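You operate a simulated robot arm through the tools that you are given. There is no shell and no other tool.

You are at the controls of a simulated robot arm. One attempt, no reset.

JOB
Pull the leader out of the 400 film cartridge and stand it in the long brown tray.
Fine: take it from the long black tray; wind till the lamp lights, then press the lever; knob back to its start. Set down upright: what you pick out.

It is judged by the outcome, as a careful person would: the job done as asked, and still so three seconds after it is handed in. It fails if anything else is knocked over, pushed out of place, dropped, spilled or broken.

ROBOT AND FRAMES
A 7-joint arm with a fingered hand, fixed in place. Base frame: the origin is at the foot of the arm, x ahead of it, y to its left, z up. Lengths are in m, angles in degrees, forces in N, time in s.
Its first joint turns from -166.0 to 166.0 degrees. Payload 4 kg.
The tool frame sits at the grasp point between the pads (the TCP): z along the fingers, y along the line on which they close. The tips reach 0.03 m beyond it. The gripper opens to 0.104 m. The gripper's body begins 0.035 m behind the TCP. The gripper is a hand of 4 fingers: y runs from the thumb to the fingers, the wrist lies at [-0.015, -0.113, -0.19] in the tool frame, and closing takes about 1.5 s.
Orientation is that of the tool frame in the base frame, as a unit quaternion [x, y, z, w]. With the fingers straight down and the wrist toward the robot, the tool's x, y and z point along [0, 1, 0], [1, 0, 0] and [0, 0, -1] of the base frame.

CONTROLS
- The arm moves only by the tool move_arm. Its argument "rows" is a list of rows, each an object of numbers (a shift or turn left out is 0, a gripper value left out holds the last): "grip": the gripper command, from -1 (fully open) to 1 (shut), values between in proportion; "dx", "dy", "dz": the shift along the tool's x, y, z in cm; "wx", "wy", "wz": the turn, a rotation vector about the tool's x, y, z in degrees. In form: [{"grip": .., "dx": .., "dy": .., "dz": .., "wx": .., "wy": .., "wz": ..}, ...]. A call has 1 to 20 rows; each row shifts and turns the commanded pose from where the row before left it, along the tool's axes as they then stand. Rows are played at 5 a second. More than 0.05 m and 8.6 degrees between two rows, or a gripper value outside its range, and nothing of the call is played. A pose out of reach is approached as far as the arm can. The call stops where the force on the tool passes 90 N (or 10 N more than at its start, if that is more) or the arm is blocked; 0.2 s more then pass. Each finger travels about 0.153 m/s and halts on what it meets, pressing with about 26 N; the grip force reading is that of the motor and also rises with nothing between the fingers. The clock runs only during rows and for 0.2 s after the last one: add rows that do not move to give the fingers time. It gives the time, the measured TCP pose, the force on the tool (base axes), the opening and the grip force at its end, in the units of the frame above (readings bear some noise), with the torque about the TCP (base axes, N m) and any sound that the robot's microphone picked up.
- Cameras (640 x 400 px; columns grow to the right, rows downward): "scene" is fixed at [0.4001, -0.4988, 1.5528]; the picture's right is [0.13, 0.99, 0.00], its down [0.99, -0.13, -0.10] and it looks along [-0.10, 0.01, -0.99] (base axes); focal length 229 px, centre (320, 200). "wrist" rides on the gripper at [0.061, -0.092, -0.13] in the tool frame; the picture's right is [-0.81, 0.28, -0.52], its down [-0.53, -0.71, 0.46] and it looks along [-0.24, 0.64, 0.72] (tool axes); focal length 275 px, centre (320, 200). There is no depth. A picture from a camera that has moved, and an enlarged one, comes with that camera's place and axes in the base frame and with its lens.
- get_image(camera): a new picture of that camera. The clock stands still meanwhile.
- set_grasp(shape): the hand has 4 fingers and takes this shape, open, in about a second: jaw (thumb against the fingers, like two jaws); tri (thumb and two fingers); tip (a fingertip pinch); poke (one finger out to press); point (the index stretched); flat (the hand flat); cup (the hand cupped); fist (a fist). The gripper value then closes the fingers along that shape, each until it touches; the sizes above hold for jaw. It gives what a move gives, with no picture.
- zoom(camera, box): a new picture of the part [left, top, right, bottom] of that camera's present view, enlarged. The clock stands still meanwhile.
- sign_off(): hands the job in; it is judged then, once.

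Places have to be worked out from the pictures, the camera data and where the tool is seen. Open the gripper and draw the arm clear of the work before you hand the job in, unless the task says otherwise.

The tools are called after "Request:" by a JSON object that holds its "op" and its "data". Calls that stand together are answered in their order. move_arm: Moves the arm, as the interface text tells. Its arguments: {"type":"object","properties":{"rows":{"type":"array","items":{"type":"object","properties":{"grip":{"type":"number"},"dx":{"type":"number"},"dy":{"type":"number"},"dz":{"type":"number"},"wx":{"type":"number"},"wy":{"type":"number"},"wz":{"type":"number"}}}}},"required":["rows"]} The other tools are called the same way: set_grasp (shape) gives the hand a shape; get_image (camera) takes a picture; zoom (camera, box) takes an enlarged picture of a part of a camera's view; sign_off () hands the job in.

At the start:

```text
time: 0.0
tcp_pos: [0.2066, -0.459, 1.1883]
orientation: [0.707, 0.707, 0.0, 0.0]
contact_force: [0.1, -0.5, 0.1]
wrist_torque: [-0.01, 0.02, 0.01]
opening: 0.1034
gripper_force: 0.0
shape: jaw
```

scene: 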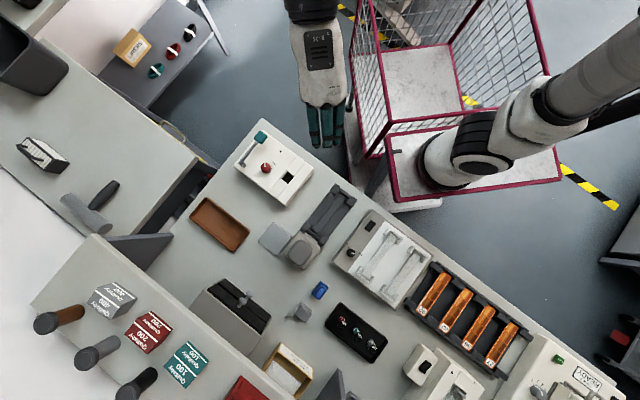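
wrist: 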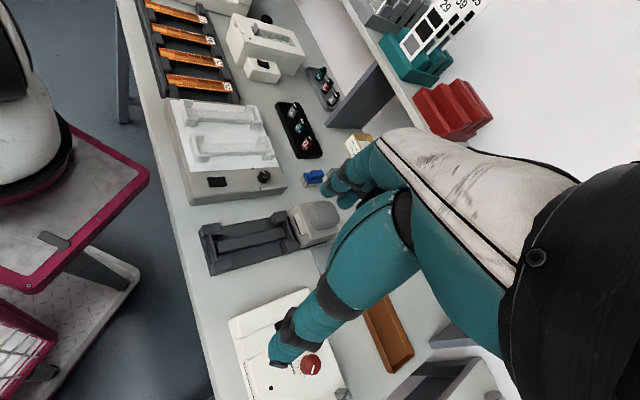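

I'll begin by looking closely at the scene: the black tray with cartridges, the machine with knob and lever, and the brown tray.

Request:
{"op": "zoom", "data": {"camera": "scene", "box": [300, 280, 420, 380]}}

Request:
{"op": "zoom", "data": {"camera": "scene", "box": [180, 110, 340, 270]}}

Request:
{"op": "zoom", "data": {"camera": "scene", "box": [400, 250, 640, 400]}}

Request:
{"op": "zoom", "data": {"camera": "scene", "box": [320, 200, 480, 300]}}

Request:
{"op": "zoom", "data": {"camera": "scene", "box": [80, 0, 240, 100]}}

Request:
{"op": "zoom", "data": {"camera": "scene", "box": [0, 240, 240, 400]}}

```text
4.00 times, centred on (360, 330) of scene
camera zoom: at [0.4001, -0.4988, 1.5528], right [0.13, 0.99, 0.0], down [0.99, -0.13, -0.1], along [-0.1, 0.01, -0.99], focal length 915 px, centre (160, -320)
```

zoom: 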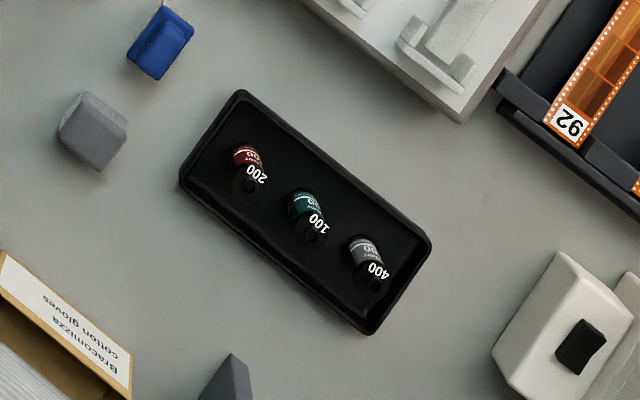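

```text
2.50 times, centred on (260, 190) of scene
camera zoom: at [0.4001, -0.4988, 1.5528], right [0.13, 0.99, 0.0], down [0.99, -0.13, -0.1], along [-0.1, 0.01, -0.99], focal length 572 px, centre (470, 225)
```

zoom: 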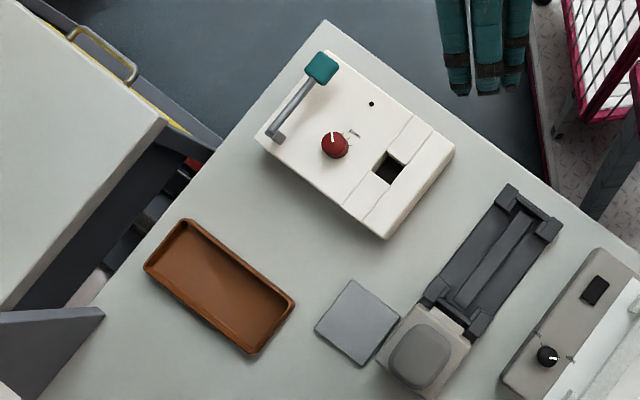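

```text
2.67 times, centred on (520, 325) of scene
camera zoom: at [0.4001, -0.4988, 1.5528], right [0.13, 0.99, 0.0], down [0.99, -0.13, -0.1], along [-0.1, 0.01, -0.99], focal length 610 px, centre (-213, -133)
```

zoom: 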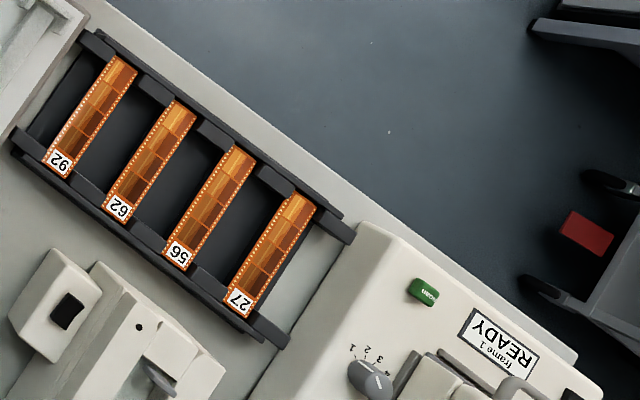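

```text
4.00 times, centred on (400, 250) of scene
camera zoom: at [0.4001, -0.4988, 1.5528], right [0.13, 0.99, 0.0], down [0.99, -0.13, -0.1], along [-0.1, 0.01, -0.99], focal length 915 px, centre (0, 0)
```

zoom: 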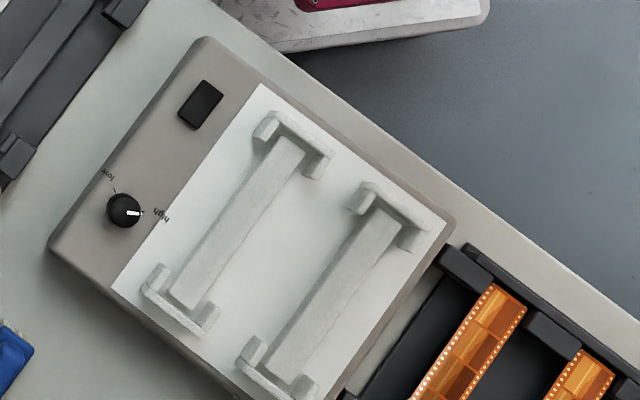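

```text
4.00 times, centred on (160, 50) of scene
camera zoom: at [0.4001, -0.4988, 1.5528], right [0.13, 0.99, 0.0], down [0.99, -0.13, -0.1], along [-0.1, 0.01, -0.99], focal length 915 px, centre (960, 800)
```

zoom: 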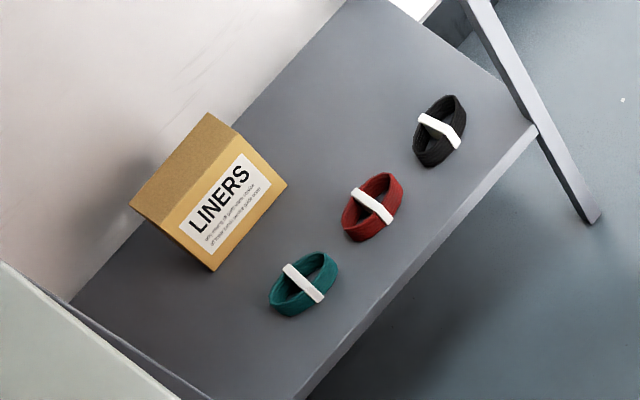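

```text
2.50 times, centred on (120, 320) of scene
camera zoom: at [0.4001, -0.4988, 1.5528], right [0.13, 0.99, 0.0], down [0.99, -0.13, -0.1], along [-0.1, 0.01, -0.99], focal length 572 px, centre (820, -100)
```

zoom: 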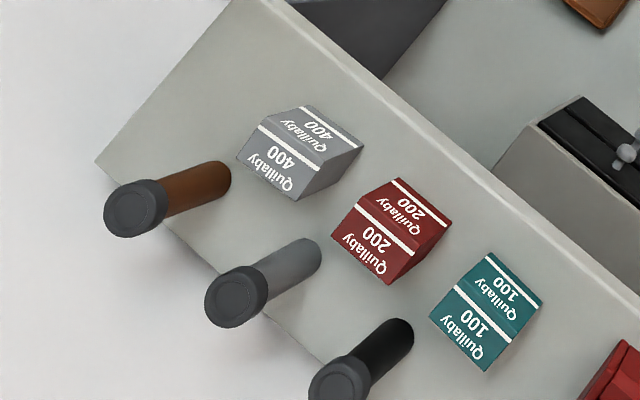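

Triangulating the red knob from both cameras puts it near (0.21, -0.645, 0.85); the black tray is near (0.76, -0.43) and the brown tray near (0.36, -0.83). The work is laid out at 45° in base axes, so I turn the tool 45° about its axis first and then check the view.

Request:
{"op": "move_arm", "data": {"rows": [{"wz": 7.5, "grip": -1}, {"wz": 7.5}, {"wz": 7.5}, {"wz": 7.5}, {"wz": 7.5}, {"wz": 7.5}, {"dx": 0}]}}

Request:
{"op": "get_image", "data": {"camera": "wrist"}}

Request:
{"op": "get_image", "data": {"camera": "scene"}}

```text
time: 1.6
tcp_pos: [0.2074, -0.4604, 1.1894]
orientation: [0.924, 0.382, 0.0, 0.0]
contact_force: [0.3, 0.0, 1.0]
wrist_torque: [-0.02, -0.02, 0.0]
opening: 0.1038
gripper_force: 0.0
shape: jaw
```

```text
taken
camera wrist: at [0.1844, -0.3523, 1.3206], right [-0.38, -0.77, 0.52], down [-0.88, 0.13, -0.46], along [0.28, -0.63, -0.72], focal length 275 px, centre (320, 200)
```

wrist: 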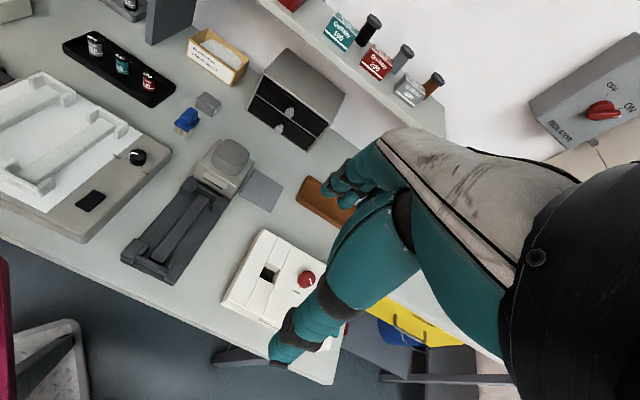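

```text
taken
```

scene: 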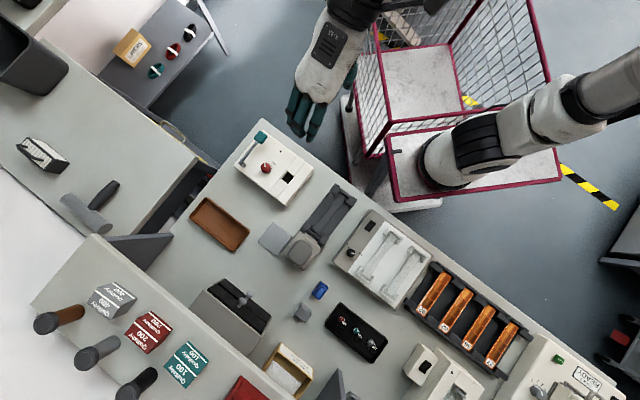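

The view is good. I zoom on the machine and the cartridge tray from this pose.

Request:
{"op": "zoom", "data": {"camera": "wrist", "box": [210, 220, 350, 340]}}

Request:
{"op": "zoom", "data": {"camera": "wrist", "box": [60, 20, 180, 120]}}

```text
3.33 times, centred on (280, 280) of wrist
camera zoom: at [0.1844, -0.3523, 1.3206], right [-0.38, -0.77, 0.52], down [-0.88, 0.13, -0.46], along [0.28, -0.63, -0.72], focal length 918 px, centre (453, -67)
```

zoom: 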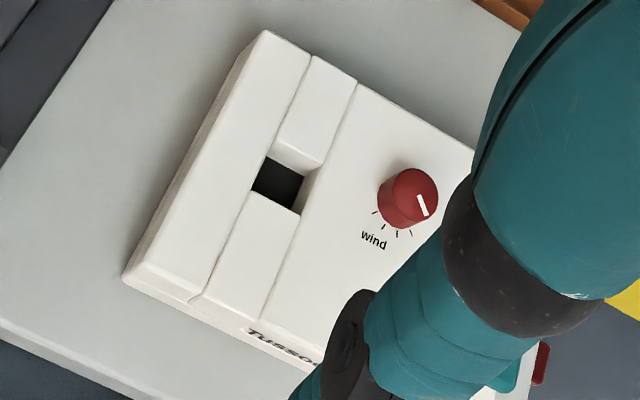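

```text
4.00 times, centred on (120, 70) of wrist
camera zoom: at [0.1844, -0.3523, 1.3206], right [-0.38, -0.77, 0.52], down [-0.88, 0.13, -0.46], along [0.28, -0.63, -0.72], focal length 1101 px, centre (1120, 720)
```

zoom: 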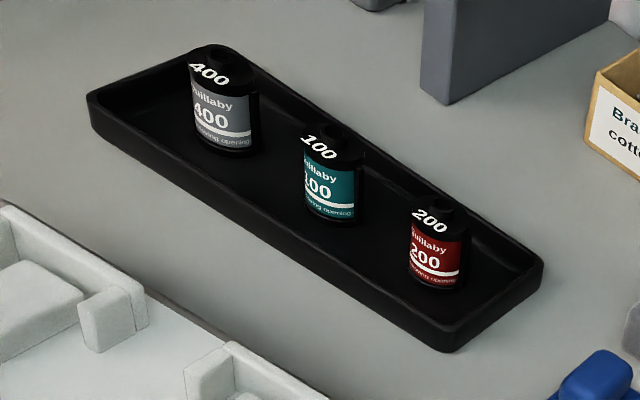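

Now I move closer over the machine to view its knob, lamp, lever and well in detail.

Request:
{"op": "move_arm", "data": {"rows": [{"dx": -3.2, "dy": 1.3, "dz": 1.5}, {"dx": -3.2, "dy": 1.3, "dz": 1.5}, {"dx": -3.2, "dy": 1.3, "dz": 1.5}, {"dx": -3.2, "dy": 1.3, "dz": 1.5}, {"dx": -3.2, "dy": 1.3, "dz": 1.5}, {"dx": -3.2, "dy": 1.3, "dz": 1.5}, {"dx": 0}]}}

Request:
{"op": "get_image", "data": {"camera": "wrist"}}

Request:
{"op": "get_image", "data": {"camera": "scene"}}

```text
time: 3.2
tcp_pos: [0.124, -0.6495, 1.1022]
orientation: [0.924, 0.383, 0.001, 0.0]
contact_force: [-0.1, 0.0, 0.5]
wrist_torque: [-0.03, -0.02, 0.0]
opening: 0.1037
gripper_force: 0.0
shape: jaw
```

```text
taken
camera wrist: at [0.1026, -0.5408, 1.2337], right [-0.38, -0.77, 0.52], down [-0.88, 0.13, -0.46], along [0.28, -0.63, -0.72], focal length 275 px, centre (320, 200)
```

wrist: 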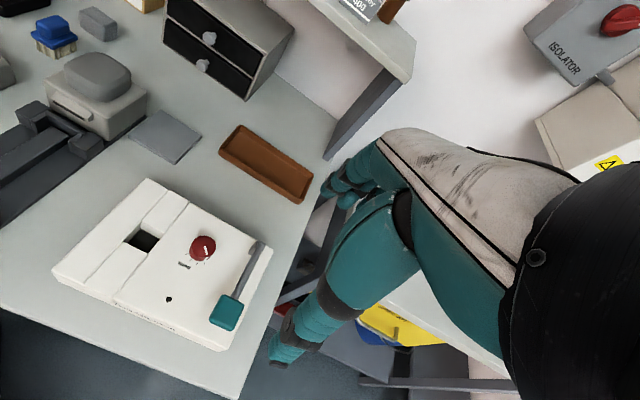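

```text
taken
```

scene: 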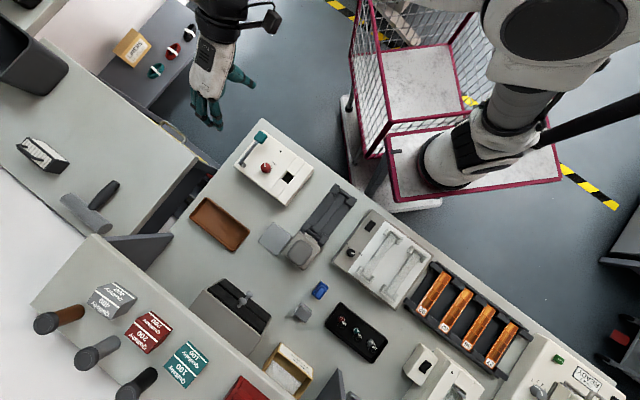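

Request:
{"op": "zoom", "data": {"camera": "wrist", "box": [40, 170, 280, 360]}}

Request:
{"op": "zoom", "data": {"camera": "wrist", "box": [130, 210, 250, 310]}}

```text
2.11 times, centred on (160, 265) of wrist
camera zoom: at [0.1026, -0.5408, 1.2337], right [-0.38, -0.77, 0.52], down [-0.88, 0.13, -0.46], along [0.28, -0.63, -0.72], focal length 580 px, centre (657, 63)
```

zoom: 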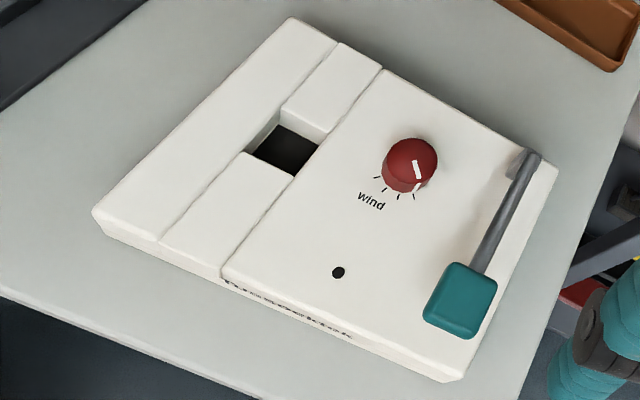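

```text
4.00 times, centred on (190, 260) of wrist
camera zoom: at [0.1026, -0.5408, 1.2337], right [-0.38, -0.77, 0.52], down [-0.88, 0.13, -0.46], along [0.28, -0.63, -0.72], focal length 1101 px, centre (840, -40)
```

zoom: 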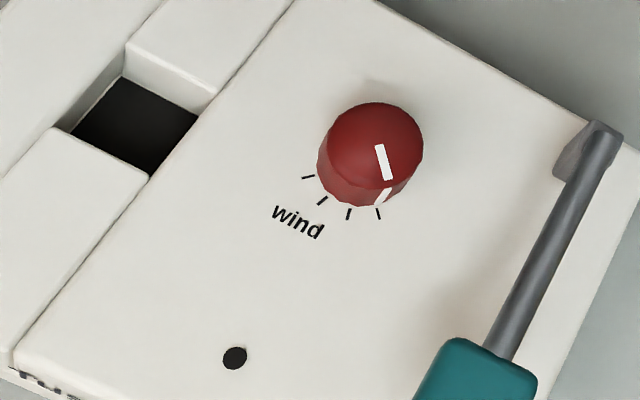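

The machine is clear now: a well about 32×35 mm centred near (0.248, -0.585), the red "wind" knob with four ticks whose pointer rests on the first tick, a dark lamp, and a teal lever. Next I fly over to the black tray, staying high, to look at the 400 cartridge near (0.78, -0.395).

Request:
{"op": "move_arm", "data": {"rows": [{"dx": 4.08, "dy": 1.73}, {"dx": 4.08, "dy": 1.73}, {"dx": 4.08, "dy": 1.73}, {"dx": 4.08, "dy": 1.73}, {"dx": 4.08, "dy": 1.73}, {"dx": 4.08, "dy": 1.73}, {"dx": 4.08, "dy": 1.73}, {"dx": 4.08, "dy": 1.73}, {"dx": 4.08, "dy": 1.73}, {"dx": 4.08, "dy": 1.73}, {"dx": 4.08, "dy": 1.73}, {"dx": 4.08, "dy": 1.73}, {"dx": 4.08, "dy": 1.73}, {"dx": 4.08, "dy": 1.73}, {"dx": 4.08, "dy": 1.73}, {"dx": 0}]}}

Request:
{"op": "get_image", "data": {"camera": "wrist"}}

Request:
{"op": "get_image", "data": {"camera": "scene"}}

```text
time: 6.6
tcp_pos: [0.7419, -0.4004, 1.1002]
orientation: [0.924, 0.382, 0.0, -0.001]
contact_force: [-0.2, -0.8, 0.2]
wrist_torque: [0.0, 0.04, 0.0]
opening: 0.104
gripper_force: 0.1
shape: jaw
```

```text
taken
camera wrist: at [0.7199, -0.2914, 1.2323], right [-0.38, -0.77, 0.52], down [-0.88, 0.13, -0.46], along [0.28, -0.63, -0.72], focal length 275 px, centre (320, 200)
```

wrist: 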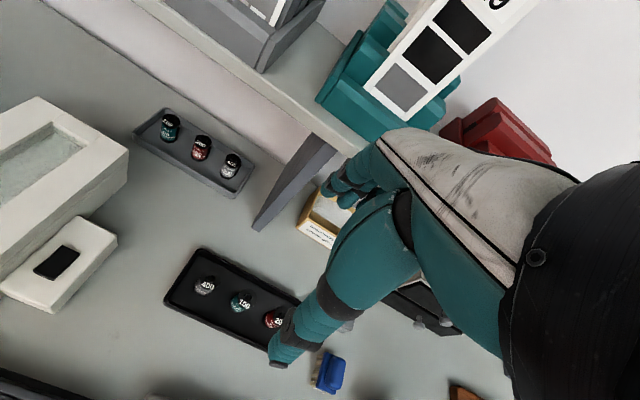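

```text
taken
```

scene: 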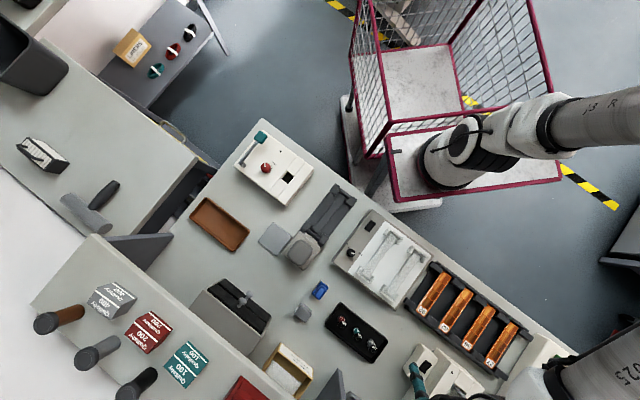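

There is also a second, grey tray with cartridges at the back, so I zoom on both to be sure which is the black one.

Request:
{"op": "zoom", "data": {"camera": "wrist", "box": [150, 230, 310, 350]}}

Request:
{"op": "zoom", "data": {"camera": "wrist", "box": [120, 90, 280, 210]}}

```text
3.33 times, centred on (230, 290) of wrist
camera zoom: at [0.7199, -0.2914, 1.2323], right [-0.38, -0.77, 0.52], down [-0.88, 0.13, -0.46], along [0.28, -0.63, -0.72], focal length 918 px, centre (620, -100)
```

zoom: 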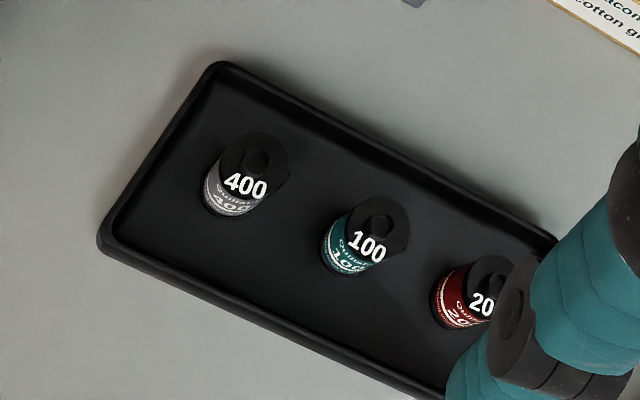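

```text
3.33 times, centred on (200, 150) of wrist
camera zoom: at [0.7199, -0.2914, 1.2323], right [-0.38, -0.77, 0.52], down [-0.88, 0.13, -0.46], along [0.28, -0.63, -0.72], focal length 918 px, centre (720, 367)
```

zoom: 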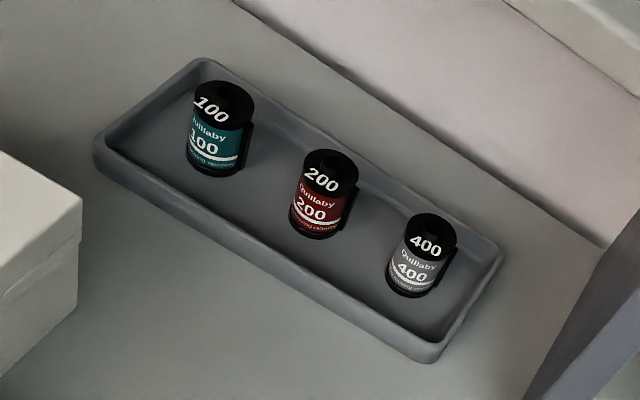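

The black tray is the front one and its far end holds the grey-labelled 400, with its cap centre near (0.784, -0.394, 0.857). I lower the hand to about 12 cm above it, offset to the side, for a closer view.

Request:
{"op": "move_arm", "data": {"rows": [{"dx": 0.1, "dy": 0.14, "dz": 3.0}, {"dx": 0.1, "dy": 0.14, "dz": 3.0}, {"dx": 0.1, "dy": 0.14, "dz": 3.0}, {"dx": 0.1, "dy": 0.14, "dz": 3.0}, {"dx": 0}]}}

Request:
{"op": "get_image", "data": {"camera": "wrist"}}

Request:
{"op": "zoom", "data": {"camera": "wrist", "box": [180, 200, 300, 300]}}

Request:
{"op": "get_image", "data": {"camera": "scene"}}

```text
time: 7.8
tcp_pos: [0.7489, -0.4015, 0.9805]
orientation: [0.924, 0.383, -0.001, 0.0]
contact_force: [1.3, -0.5, 1.1]
wrist_torque: [0.03, 0.03, 0.02]
opening: 0.1038
gripper_force: 0.0
shape: jaw
```

```text
taken
camera wrist: at [0.7272, -0.2928, 1.112], right [-0.38, -0.77, 0.52], down [-0.88, 0.13, -0.46], along [0.28, -0.63, -0.72], focal length 275 px, centre (320, 200)
```

wrist: 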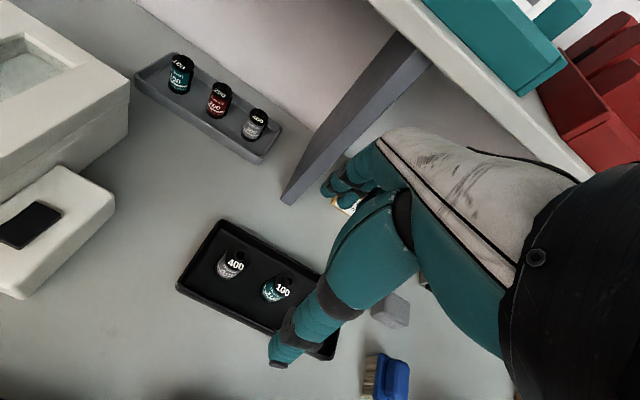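

```text
4.00 times, centred on (240, 250) of wrist
camera zoom: at [0.7272, -0.2928, 1.112], right [-0.38, -0.77, 0.52], down [-0.88, 0.13, -0.46], along [0.28, -0.63, -0.72], focal length 1101 px, centre (640, 0)
```

zoom: 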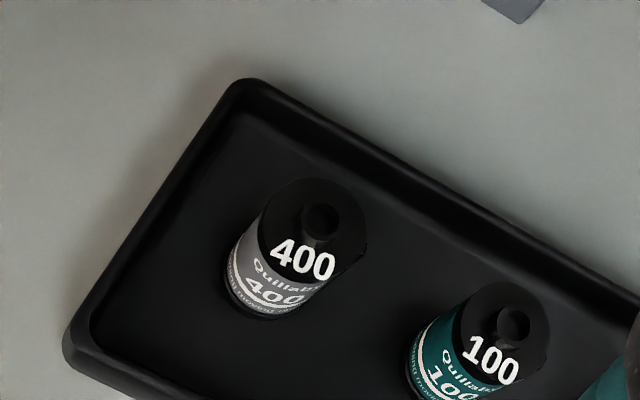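

```text
taken
```

scene: 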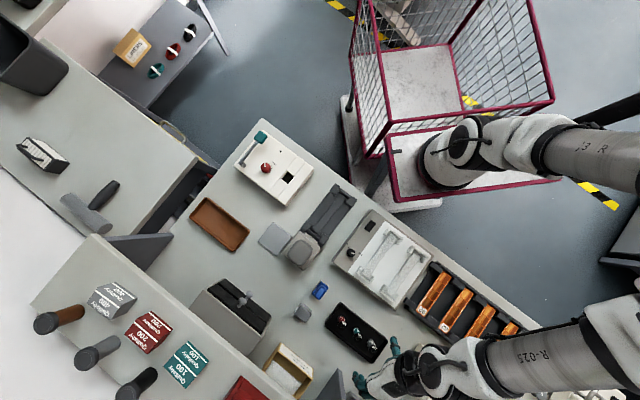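

Request:
{"op": "zoom", "data": {"camera": "wrist", "box": [210, 235, 260, 285]}}

Request:
{"op": "zoom", "data": {"camera": "wrist", "box": [230, 90, 290, 150]}}

Request:
{"op": "zoom", "data": {"camera": "scene", "box": [345, 320, 395, 370]}}

Request:
{"op": "zoom", "data": {"camera": "scene", "box": [265, 150, 315, 200]}}

```text
8.00 times, centred on (235, 260) of wrist
camera zoom: at [0.7272, -0.2928, 1.112], right [-0.38, -0.77, 0.52], down [-0.88, 0.13, -0.46], along [0.28, -0.63, -0.72], focal length 2202 px, centre (1000, -280)
```

zoom: 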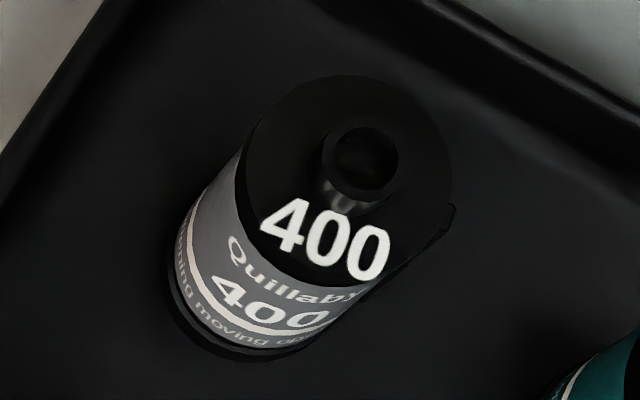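

```text
6.67 times, centred on (260, 120) of wrist
camera zoom: at [0.7272, -0.2928, 1.112], right [-0.38, -0.77, 0.52], down [-0.88, 0.13, -0.46], along [0.28, -0.63, -0.72], focal length 1835 px, centre (720, 733)
```

zoom: 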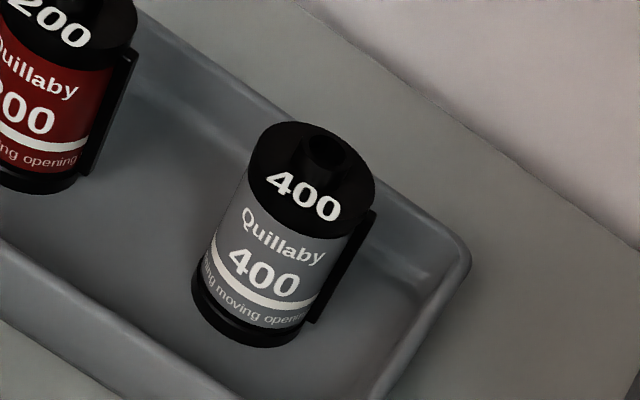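

```text
8.00 times, centred on (370, 345) of scene
camera zoom: at [0.4001, -0.4988, 1.5528], right [0.13, 0.99, 0.0], down [0.99, -0.13, -0.1], along [-0.1, 0.01, -0.99], focal length 1830 px, centre (-80, -960)
```

zoom: 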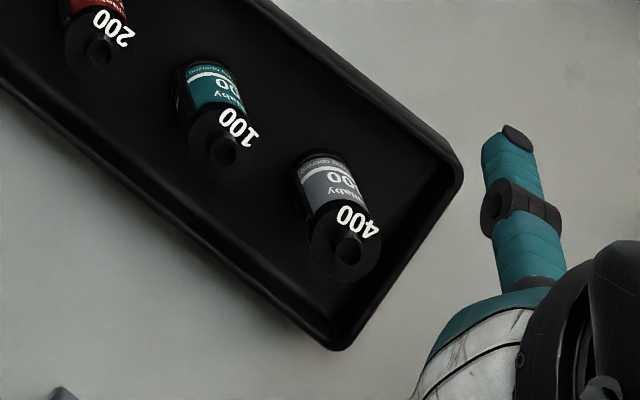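

```text
8.00 times, centred on (290, 175) of scene
camera zoom: at [0.4001, -0.4988, 1.5528], right [0.13, 0.99, 0.0], down [0.99, -0.13, -0.1], along [-0.1, 0.01, -0.99], focal length 1830 px, centre (560, 400)
```

zoom: 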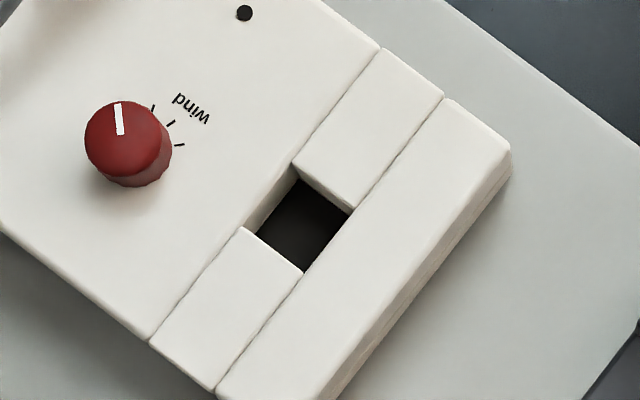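

The 400 cartridge is a ~26 mm can with a spool stub on top and a film lip pointing roughly toward its neighbour. I centre the tool over it at (0.784, -0.394) and lower to about 3 cm above, then check alignment.

Request:
{"op": "move_arm", "data": {"rows": [{"dx": 1.0, "dy": 0.65, "dz": 1.0}, {"dx": 1.0, "dy": 0.65, "dz": 1.5}, {"dx": 1.01, "dy": 0.65, "dz": 1.5}, {"dz": 1.5}, {"dx": 0}]}}

Request:
{"op": "get_image", "data": {"camera": "wrist"}}

Request:
{"op": "zoom", "data": {"camera": "wrist", "box": [220, 160, 400, 340]}}

Request:
{"op": "zoom", "data": {"camera": "scene", "box": [310, 290, 430, 400]}}

```text
time: 9.0
tcp_pos: [0.7827, -0.3945, 0.9242]
orientation: [0.924, 0.383, 0.0, 0.0]
contact_force: [0.3, -0.1, -0.6]
wrist_torque: [0.01, 0.0, 0.0]
opening: 0.1038
gripper_force: 0.0
shape: jaw
```

```text
taken
camera wrist: at [0.7611, -0.2863, 1.0562], right [-0.38, -0.77, 0.52], down [-0.88, 0.13, -0.46], along [0.28, -0.63, -0.72], focal length 275 px, centre (320, 200)
```

wrist: 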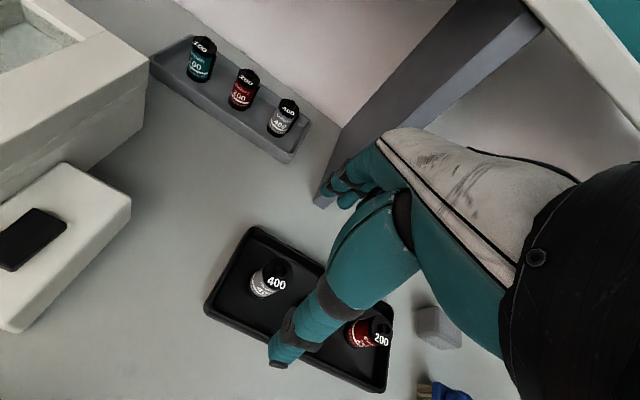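

```text
2.22 times, centred on (310, 250) of wrist
camera zoom: at [0.7611, -0.2863, 1.0562], right [-0.38, -0.77, 0.52], down [-0.88, 0.13, -0.46], along [0.28, -0.63, -0.72], focal length 612 px, centre (342, 89)
```

zoom: 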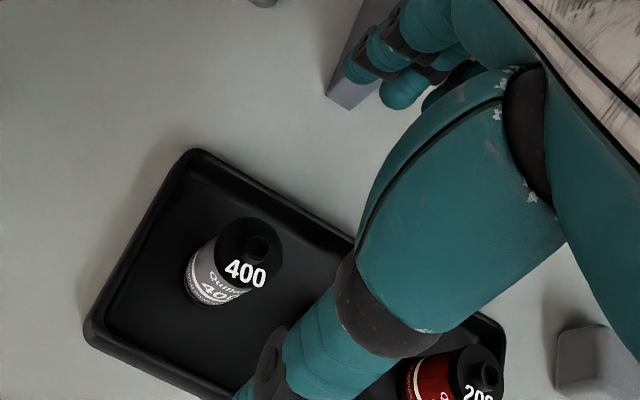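

```text
3.64 times, centred on (370, 345) of scene
camera zoom: at [0.4001, -0.4988, 1.5528], right [0.13, 0.99, 0.0], down [0.99, -0.13, -0.1], along [-0.1, 0.01, -0.99], focal length 832 px, centre (138, -327)
```

zoom: 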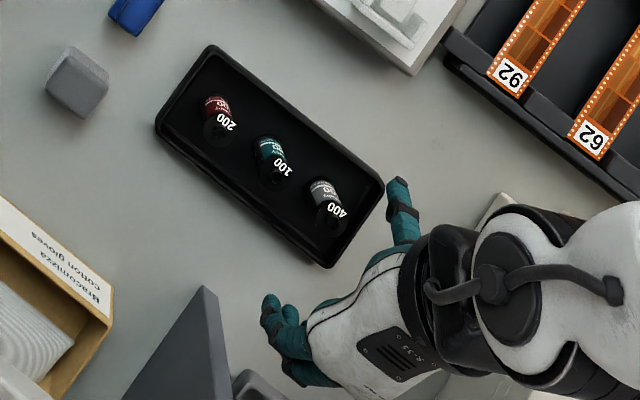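

Alignment looks right from both cameras (cartridge at about (0.785, -0.394)). I shift 2 mm and lower so the fingertips straddle the upper part of the cartridge, above the tray walls.

Request:
{"op": "move_arm", "data": {"rows": [{"dx": 0.14, "dy": 0.12, "dz": 1.0}, {"dz": 1.5}, {"dz": 1.5}, {"dz": 1.0}, {"dx": 0}]}}

Request:
{"op": "get_image", "data": {"camera": "wrist"}}

Request:
{"op": "zoom", "data": {"camera": "scene", "box": [310, 290, 430, 400]}}

Request:
{"op": "zoom", "data": {"camera": "wrist", "box": [220, 160, 400, 340]}}

```text
time: 10.2
tcp_pos: [0.786, -0.3946, 0.8745]
orientation: [0.924, 0.383, 0.0, 0.0]
contact_force: [-0.1, -0.8, 0.1]
wrist_torque: [-0.01, 0.02, 0.01]
opening: 0.1036
gripper_force: 0.0
shape: jaw
```

```text
taken
camera wrist: at [0.762, -0.287, 1.0059], right [-0.38, -0.77, 0.52], down [-0.88, 0.13, -0.46], along [0.28, -0.63, -0.72], focal length 275 px, centre (320, 200)
```

wrist: 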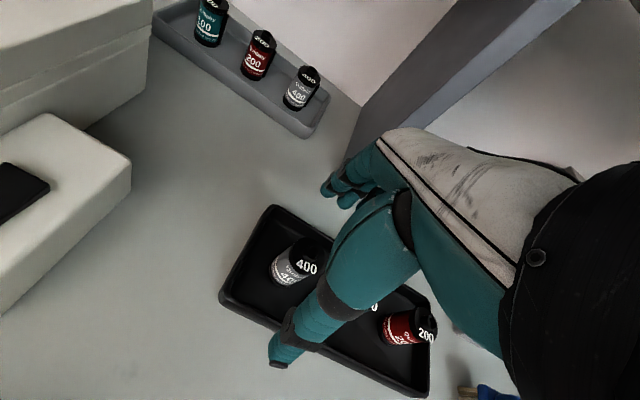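

```text
3.64 times, centred on (370, 345) of scene
camera zoom: at [0.4001, -0.4988, 1.5528], right [0.13, 0.99, 0.0], down [0.99, -0.13, -0.1], along [-0.1, 0.01, -0.99], focal length 832 px, centre (138, -327)
```

zoom: 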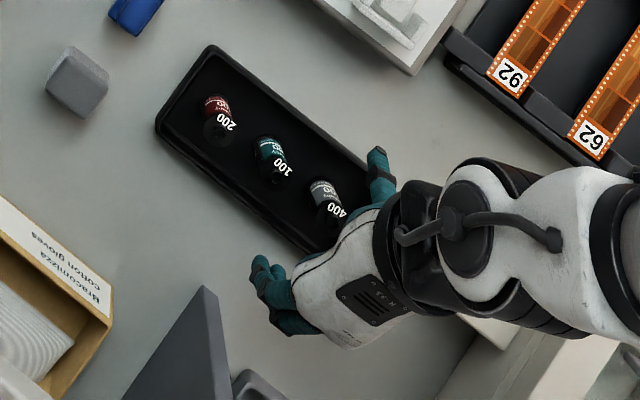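

```text
2.22 times, centred on (310, 250) of wrist
camera zoom: at [0.762, -0.287, 1.0059], right [-0.38, -0.77, 0.52], down [-0.88, 0.13, -0.46], along [0.28, -0.63, -0.72], focal length 612 px, centre (342, 89)
```

zoom: 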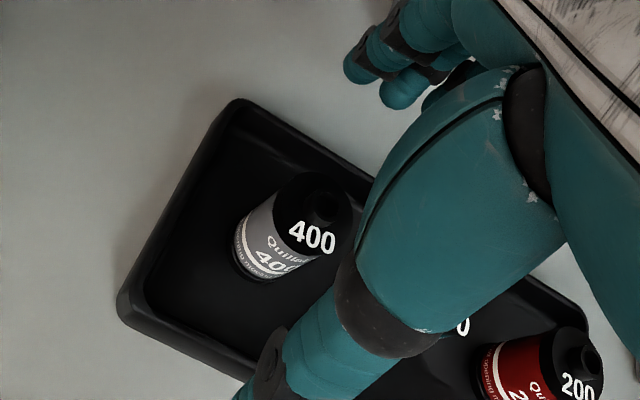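

The cartridge is centred between thumb and fingers. I go down 8 mm more and close the hand on its upper part.

Request:
{"op": "move_arm", "data": {"rows": [{"dz": 0.4}, {"dz": 0.4}, {"grip": -0.5}, {"grip": 0.0}, {"grip": 0.3}, {"grip": 0.6}, {"grip": 1}, {"grip": 1}, {"grip": 1}, {"grip": 1}, {"grip": 1}, {"grip": 1}, {"grip": 1}]}}

Request:
{"op": "get_image", "data": {"camera": "wrist"}}

Request:
{"op": "zoom", "data": {"camera": "wrist", "box": [220, 160, 400, 340]}}

Request:
{"op": "zoom", "data": {"camera": "scene", "box": [310, 290, 430, 400]}}

```text
time: 13.0
tcp_pos: [0.7839, -0.3955, 0.8658]
orientation: [0.924, 0.382, 0.0, 0.0]
contact_force: [0.4, 0.2, 0.5]
wrist_torque: [-0.02, 0.01, -0.04]
opening: 0.0175
gripper_force: 25.7
shape: jaw
```

```text
taken
camera wrist: at [0.7617, -0.2867, 0.9981], right [-0.38, -0.77, 0.52], down [-0.88, 0.13, -0.46], along [0.28, -0.63, -0.72], focal length 275 px, centre (320, 200)
```

wrist: 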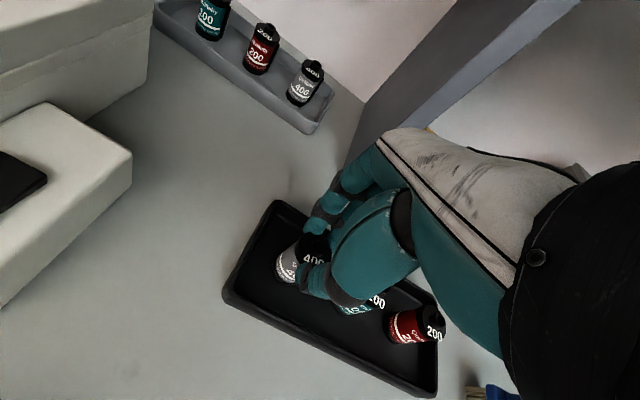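

```text
2.22 times, centred on (310, 250) of wrist
camera zoom: at [0.7617, -0.2867, 0.9981], right [-0.38, -0.77, 0.52], down [-0.88, 0.13, -0.46], along [0.28, -0.63, -0.72], focal length 612 px, centre (342, 89)
```

zoom: 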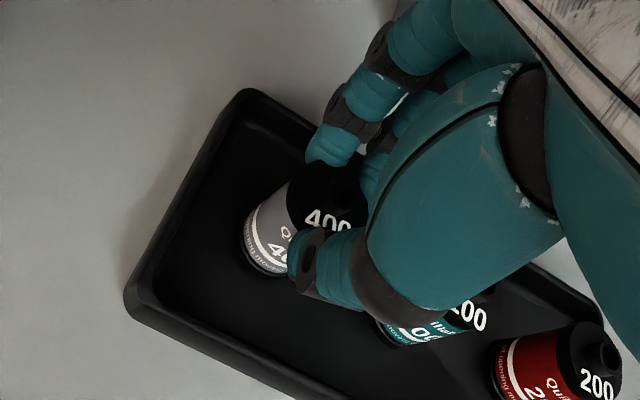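

```text
3.64 times, centred on (370, 345) of scene
camera zoom: at [0.4001, -0.4988, 1.5528], right [0.13, 0.99, 0.0], down [0.99, -0.13, -0.1], along [-0.1, 0.01, -0.99], focal length 832 px, centre (138, -327)
```

zoom: 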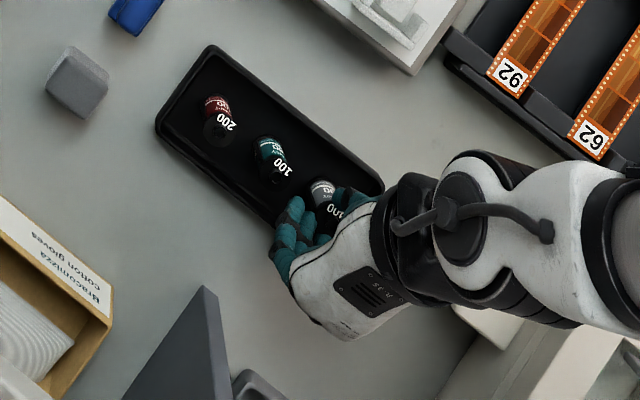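

The hand has closed on the cartridge with 26 N and it is still upright. I lift it straight up 6 cm and check that it came along.

Request:
{"op": "move_arm", "data": {"rows": [{"dz": -0.5}, {"dz": -1.0}, {"dz": -1.5}, {"dz": -2.0}, {"dz": -2.0}, {"dx": 0}]}}

Request:
{"op": "get_image", "data": {"camera": "wrist"}}

Request:
{"op": "zoom", "data": {"camera": "wrist", "box": [220, 160, 400, 340]}}

Request:
{"op": "zoom", "data": {"camera": "scene", "box": [310, 290, 430, 400]}}

```text
time: 14.4
tcp_pos: [0.7864, -0.3951, 0.9363]
orientation: [0.924, 0.383, 0.0, 0.0]
contact_force: [-0.3, -0.5, 0.7]
wrist_torque: [0.01, 0.01, -0.02]
opening: 0.0172
gripper_force: 26.2
shape: jaw
```

```text
taken
camera wrist: at [0.7635, -0.2867, 1.0679], right [-0.38, -0.77, 0.52], down [-0.88, 0.13, -0.46], along [0.28, -0.63, -0.72], focal length 275 px, centre (320, 200)
```

wrist: 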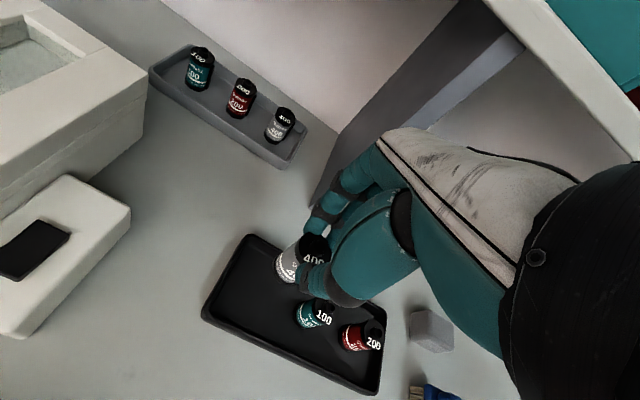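

```text
2.22 times, centred on (310, 250) of wrist
camera zoom: at [0.7635, -0.2867, 1.0679], right [-0.38, -0.77, 0.52], down [-0.88, 0.13, -0.46], along [0.28, -0.63, -0.72], focal length 612 px, centre (342, 89)
```

zoom: 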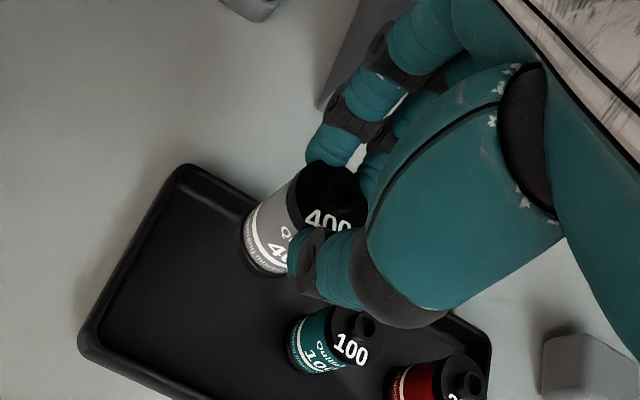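

```text
3.64 times, centred on (370, 345) of scene
camera zoom: at [0.4001, -0.4988, 1.5528], right [0.13, 0.99, 0.0], down [0.99, -0.13, -0.1], along [-0.1, 0.01, -0.99], focal length 832 px, centre (138, -327)
```

zoom: 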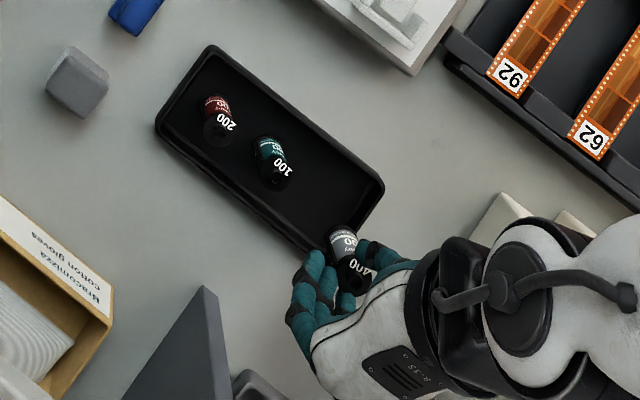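

The 400 is held upright and centred in the hand, and the tray and the other two cartridges are undisturbed. I raise it, turn the tool back 45° so the wrist clears at the machine, and fly to above the well near (0.245, -0.584).

Request:
{"op": "move_arm", "data": {"rows": [{"dz": -2.5}, {"dz": -2.5, "wz": -7.5}, {"dz": -2.5, "wz": -7.5}, {"dz": -2.5, "wz": -7.5}, {"wz": -7.5}, {"wz": -7.5}, {"wz": -7.5}, {"dy": -4.16, "dx": -1.454}, {"dy": -4.16, "dx": -1.454}, {"dy": -4.16, "dx": -1.454}, {"dy": -4.16, "dx": -1.454}, {"dy": -4.16, "dx": -1.454}, {"dy": -4.16, "dx": -1.454}, {"dy": -4.16, "dx": -1.454}, {"dy": -4.16, "dx": -1.454}, {"dy": -4.16, "dx": -1.454}, {"dy": -4.16, "dx": -1.454}, {"dy": -4.16, "dx": -1.454}, {"dy": -4.16, "dx": -1.454}, {"dx": 0}]}}

Request:
{"op": "get_image", "data": {"camera": "wrist"}}

Request:
{"op": "get_image", "data": {"camera": "scene"}}

```text
time: 18.6
tcp_pos: [0.284, -0.5699, 1.0367]
orientation: [0.707, 0.707, 0.0, 0.0]
contact_force: [0.6, -0.7, 0.7]
wrist_torque: [0.0, -0.03, 0.0]
opening: 0.0172
gripper_force: 25.9
shape: jaw
```

```text
taken
camera wrist: at [0.1918, -0.5087, 1.1683], right [0.28, -0.81, 0.52], down [-0.71, -0.53, -0.46], along [0.64, -0.24, -0.72], focal length 275 px, centre (320, 200)
```

wrist: 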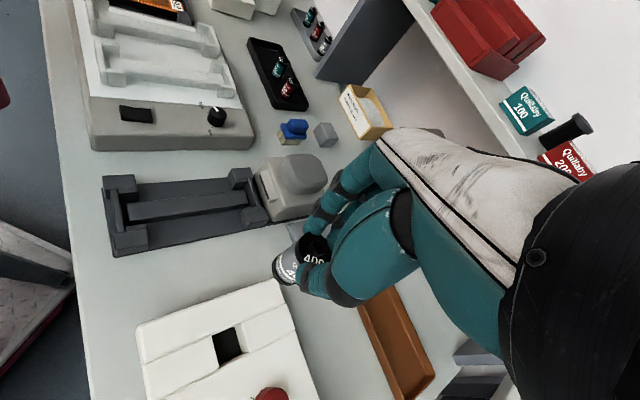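

```text
taken
```

scene: 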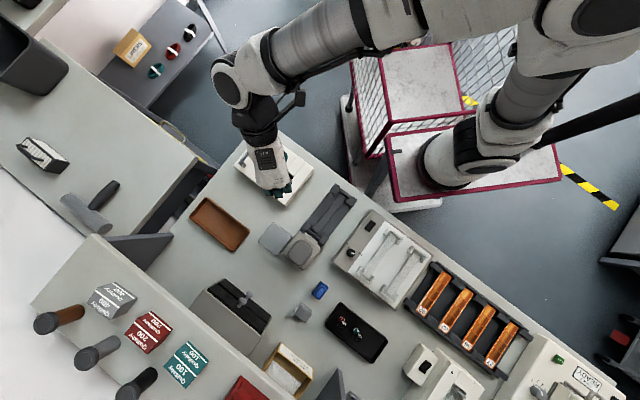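

The well is visible below-left in the wrist view. I zoom on it to measure its corners precisely.

Request:
{"op": "zoom", "data": {"camera": "wrist", "box": [190, 310, 290, 400]}}

Request:
{"op": "zoom", "data": {"camera": "wrist", "box": [250, 200, 370, 320]}}

```text
4.44 times, centred on (240, 355) of wrist
camera zoom: at [0.1918, -0.5087, 1.1683], right [0.28, -0.81, 0.52], down [-0.71, -0.53, -0.46], along [0.64, -0.24, -0.72], focal length 1224 px, centre (676, -489)
```

zoom: 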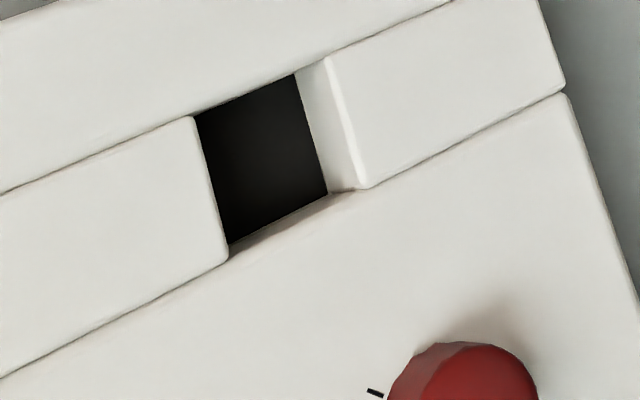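

```text
3.33 times, centred on (310, 260) of wrist
camera zoom: at [0.1918, -0.5087, 1.1683], right [0.28, -0.81, 0.52], down [-0.71, -0.53, -0.46], along [0.64, -0.24, -0.72], focal length 918 px, centre (353, 0)
```

zoom: 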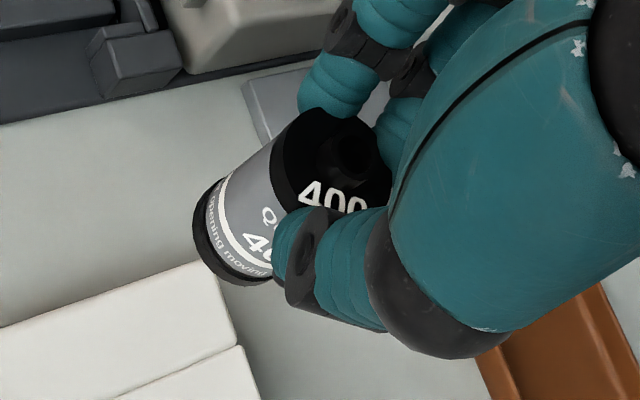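

The well measures about 31×32.5 mm, centred at (0.2437, -0.5834). I move the cartridge over it and lower until its base is roughly 2 cm above the machine top, then compare both in the same picture.

Request:
{"op": "move_arm", "data": {"rows": [{"dy": -1.4, "dx": -0.5}, {"dy": -1.4, "dx": -0.5}, {"dy": -1.3, "dx": -0.57}, {"dz": 2.0}, {"dz": 2.5}, {"dz": 2.5}, {"dz": 2.5}, {"dz": 2.0}, {"dx": 0}]}}

Request:
{"op": "get_image", "data": {"camera": "wrist"}}

Request:
{"op": "zoom", "data": {"camera": "wrist", "box": [220, 210, 360, 330]}}

Request:
{"op": "zoom", "data": {"camera": "scene", "box": [220, 120, 320, 220]}}

```text
time: 20.6
tcp_pos: [0.2477, -0.5859, 0.9202]
orientation: [0.708, 0.707, 0.0, 0.0]
contact_force: [0.3, 0.7, 0.4]
wrist_torque: [-0.01, 0.01, -0.01]
opening: 0.0174
gripper_force: 25.4
shape: jaw
```

```text
taken
camera wrist: at [0.1554, -0.5236, 1.0537], right [0.28, -0.81, 0.52], down [-0.71, -0.53, -0.46], along [0.64, -0.24, -0.72], focal length 275 px, centre (320, 200)
```

wrist: 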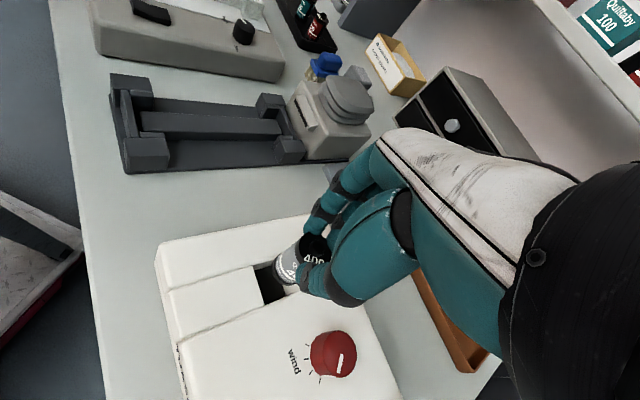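

```text
3.33 times, centred on (290, 270) of wrist
camera zoom: at [0.1554, -0.5236, 1.0537], right [0.28, -0.81, 0.52], down [-0.71, -0.53, -0.46], along [0.64, -0.24, -0.72], focal length 918 px, centre (420, -33)
```

zoom: 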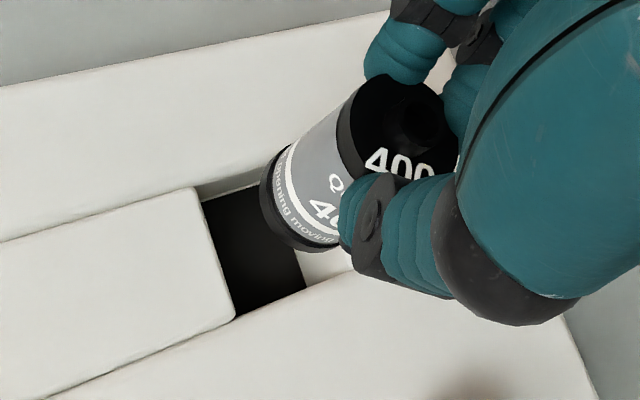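

```text
4.00 times, centred on (270, 170) of scene
camera zoom: at [0.4001, -0.4988, 1.5528], right [0.13, 0.99, 0.0], down [0.99, -0.13, -0.1], along [-0.1, 0.01, -0.99], focal length 915 px, centre (520, 320)
```

zoom: 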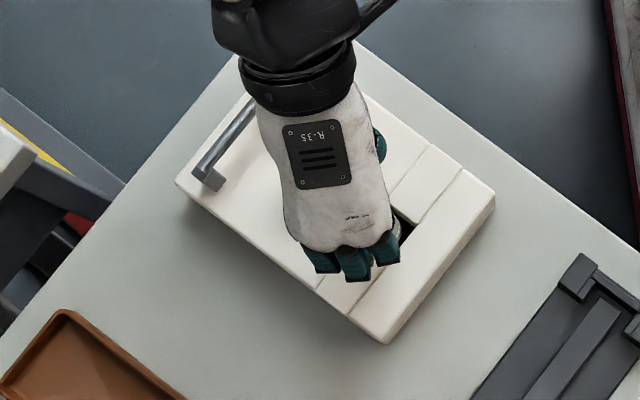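

Request:
{"op": "zoom", "data": {"camera": "wrist", "box": [250, 220, 320, 290]}}

Request:
{"op": "move_arm", "data": {"rows": [{"dx": 0}, {"dx": 0}]}}

Request:
{"op": "zoom", "data": {"camera": "wrist", "box": [250, 220, 320, 290]}}

```text
5.71 times, centred on (285, 255) of wrist
camera zoom: at [0.1554, -0.5236, 1.0537], right [0.28, -0.81, 0.52], down [-0.71, -0.53, -0.46], along [0.64, -0.24, -0.72], focal length 1573 px, centre (520, -114)
```

zoom: 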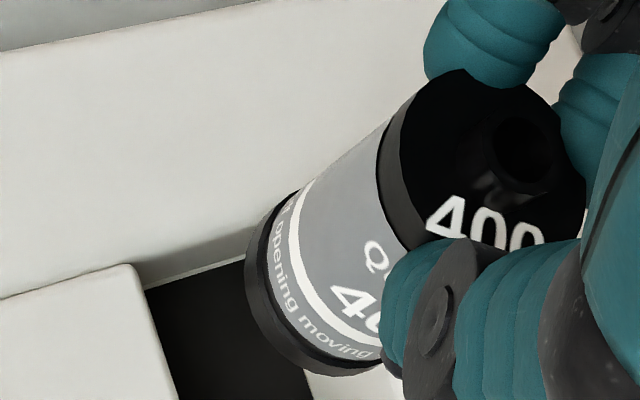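

```text
time: 21.2
tcp_pos: [0.2472, -0.5855, 0.922]
orientation: [0.707, 0.708, 0.0, 0.0]
contact_force: [0.3, -0.8, 0.3]
wrist_torque: [-0.01, 0.0, 0.0]
opening: 0.0175
gripper_force: 26.2
shape: jaw
```

```text
5.71 times, centred on (285, 255) of wrist
camera zoom: at [0.1554, -0.5236, 1.0539], right [0.28, -0.81, 0.52], down [-0.71, -0.53, -0.46], along [0.64, -0.24, -0.72], focal length 1573 px, centre (520, -114)
```

zoom: 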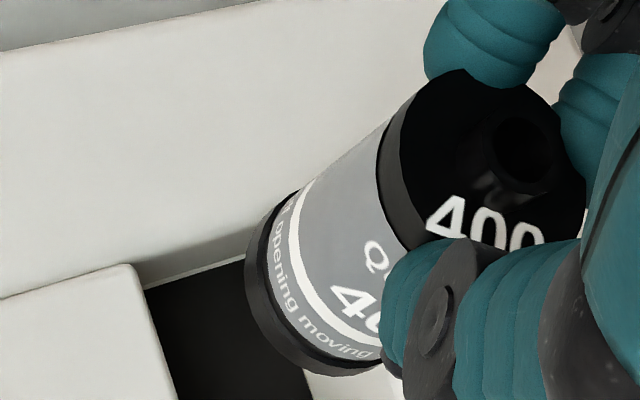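

The cartridge is almost over the well; from the picture it needs about 3.5 mm less in x and 1.5 mm less in y. I make that shift, lower 13 mm, and re-check.

Request:
{"op": "move_arm", "data": {"rows": [{"dy": -0.35, "dx": -0.15}, {"dz": 0.7}, {"dz": 0.6}, {"dx": 0}, {"dx": 0}]}}

Request:
{"op": "zoom", "data": {"camera": "wrist", "box": [220, 210, 340, 310]}}

Request:
{"op": "zoom", "data": {"camera": "scene", "box": [260, 150, 310, 200]}}

```text
time: 22.4
tcp_pos: [0.2421, -0.5865, 0.9084]
orientation: [0.707, 0.707, -0.001, 0.0]
contact_force: [-0.1, 0.9, -0.5]
wrist_torque: [0.05, -0.04, 0.05]
opening: 0.0174
gripper_force: 26.3
shape: jaw
```

```text
4.00 times, centred on (280, 260) of wrist
camera zoom: at [0.1502, -0.5252, 1.0402], right [0.28, -0.81, 0.52], down [-0.71, -0.53, -0.46], along [0.64, -0.24, -0.72], focal length 1101 px, centre (480, -40)
```

zoom: 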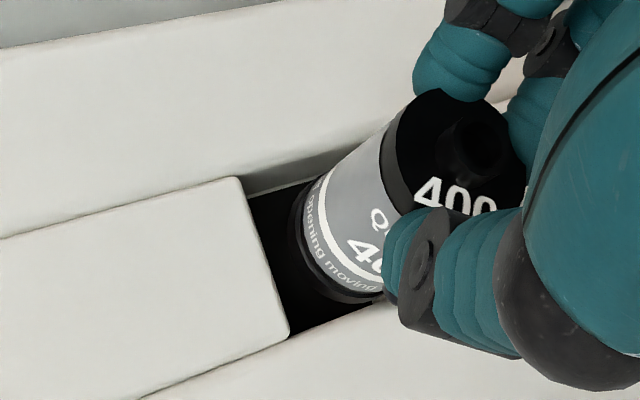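

```text
8.00 times, centred on (285, 175) of scene
camera zoom: at [0.4001, -0.4988, 1.5528], right [0.13, 0.99, 0.0], down [0.99, -0.13, -0.1], along [-0.1, 0.01, -0.99], focal length 1830 px, centre (600, 400)
```

zoom: 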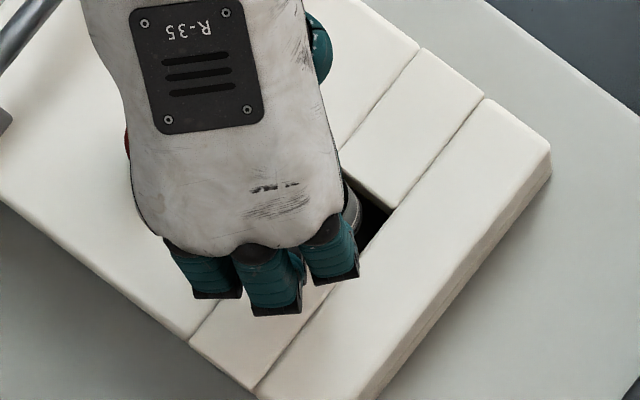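

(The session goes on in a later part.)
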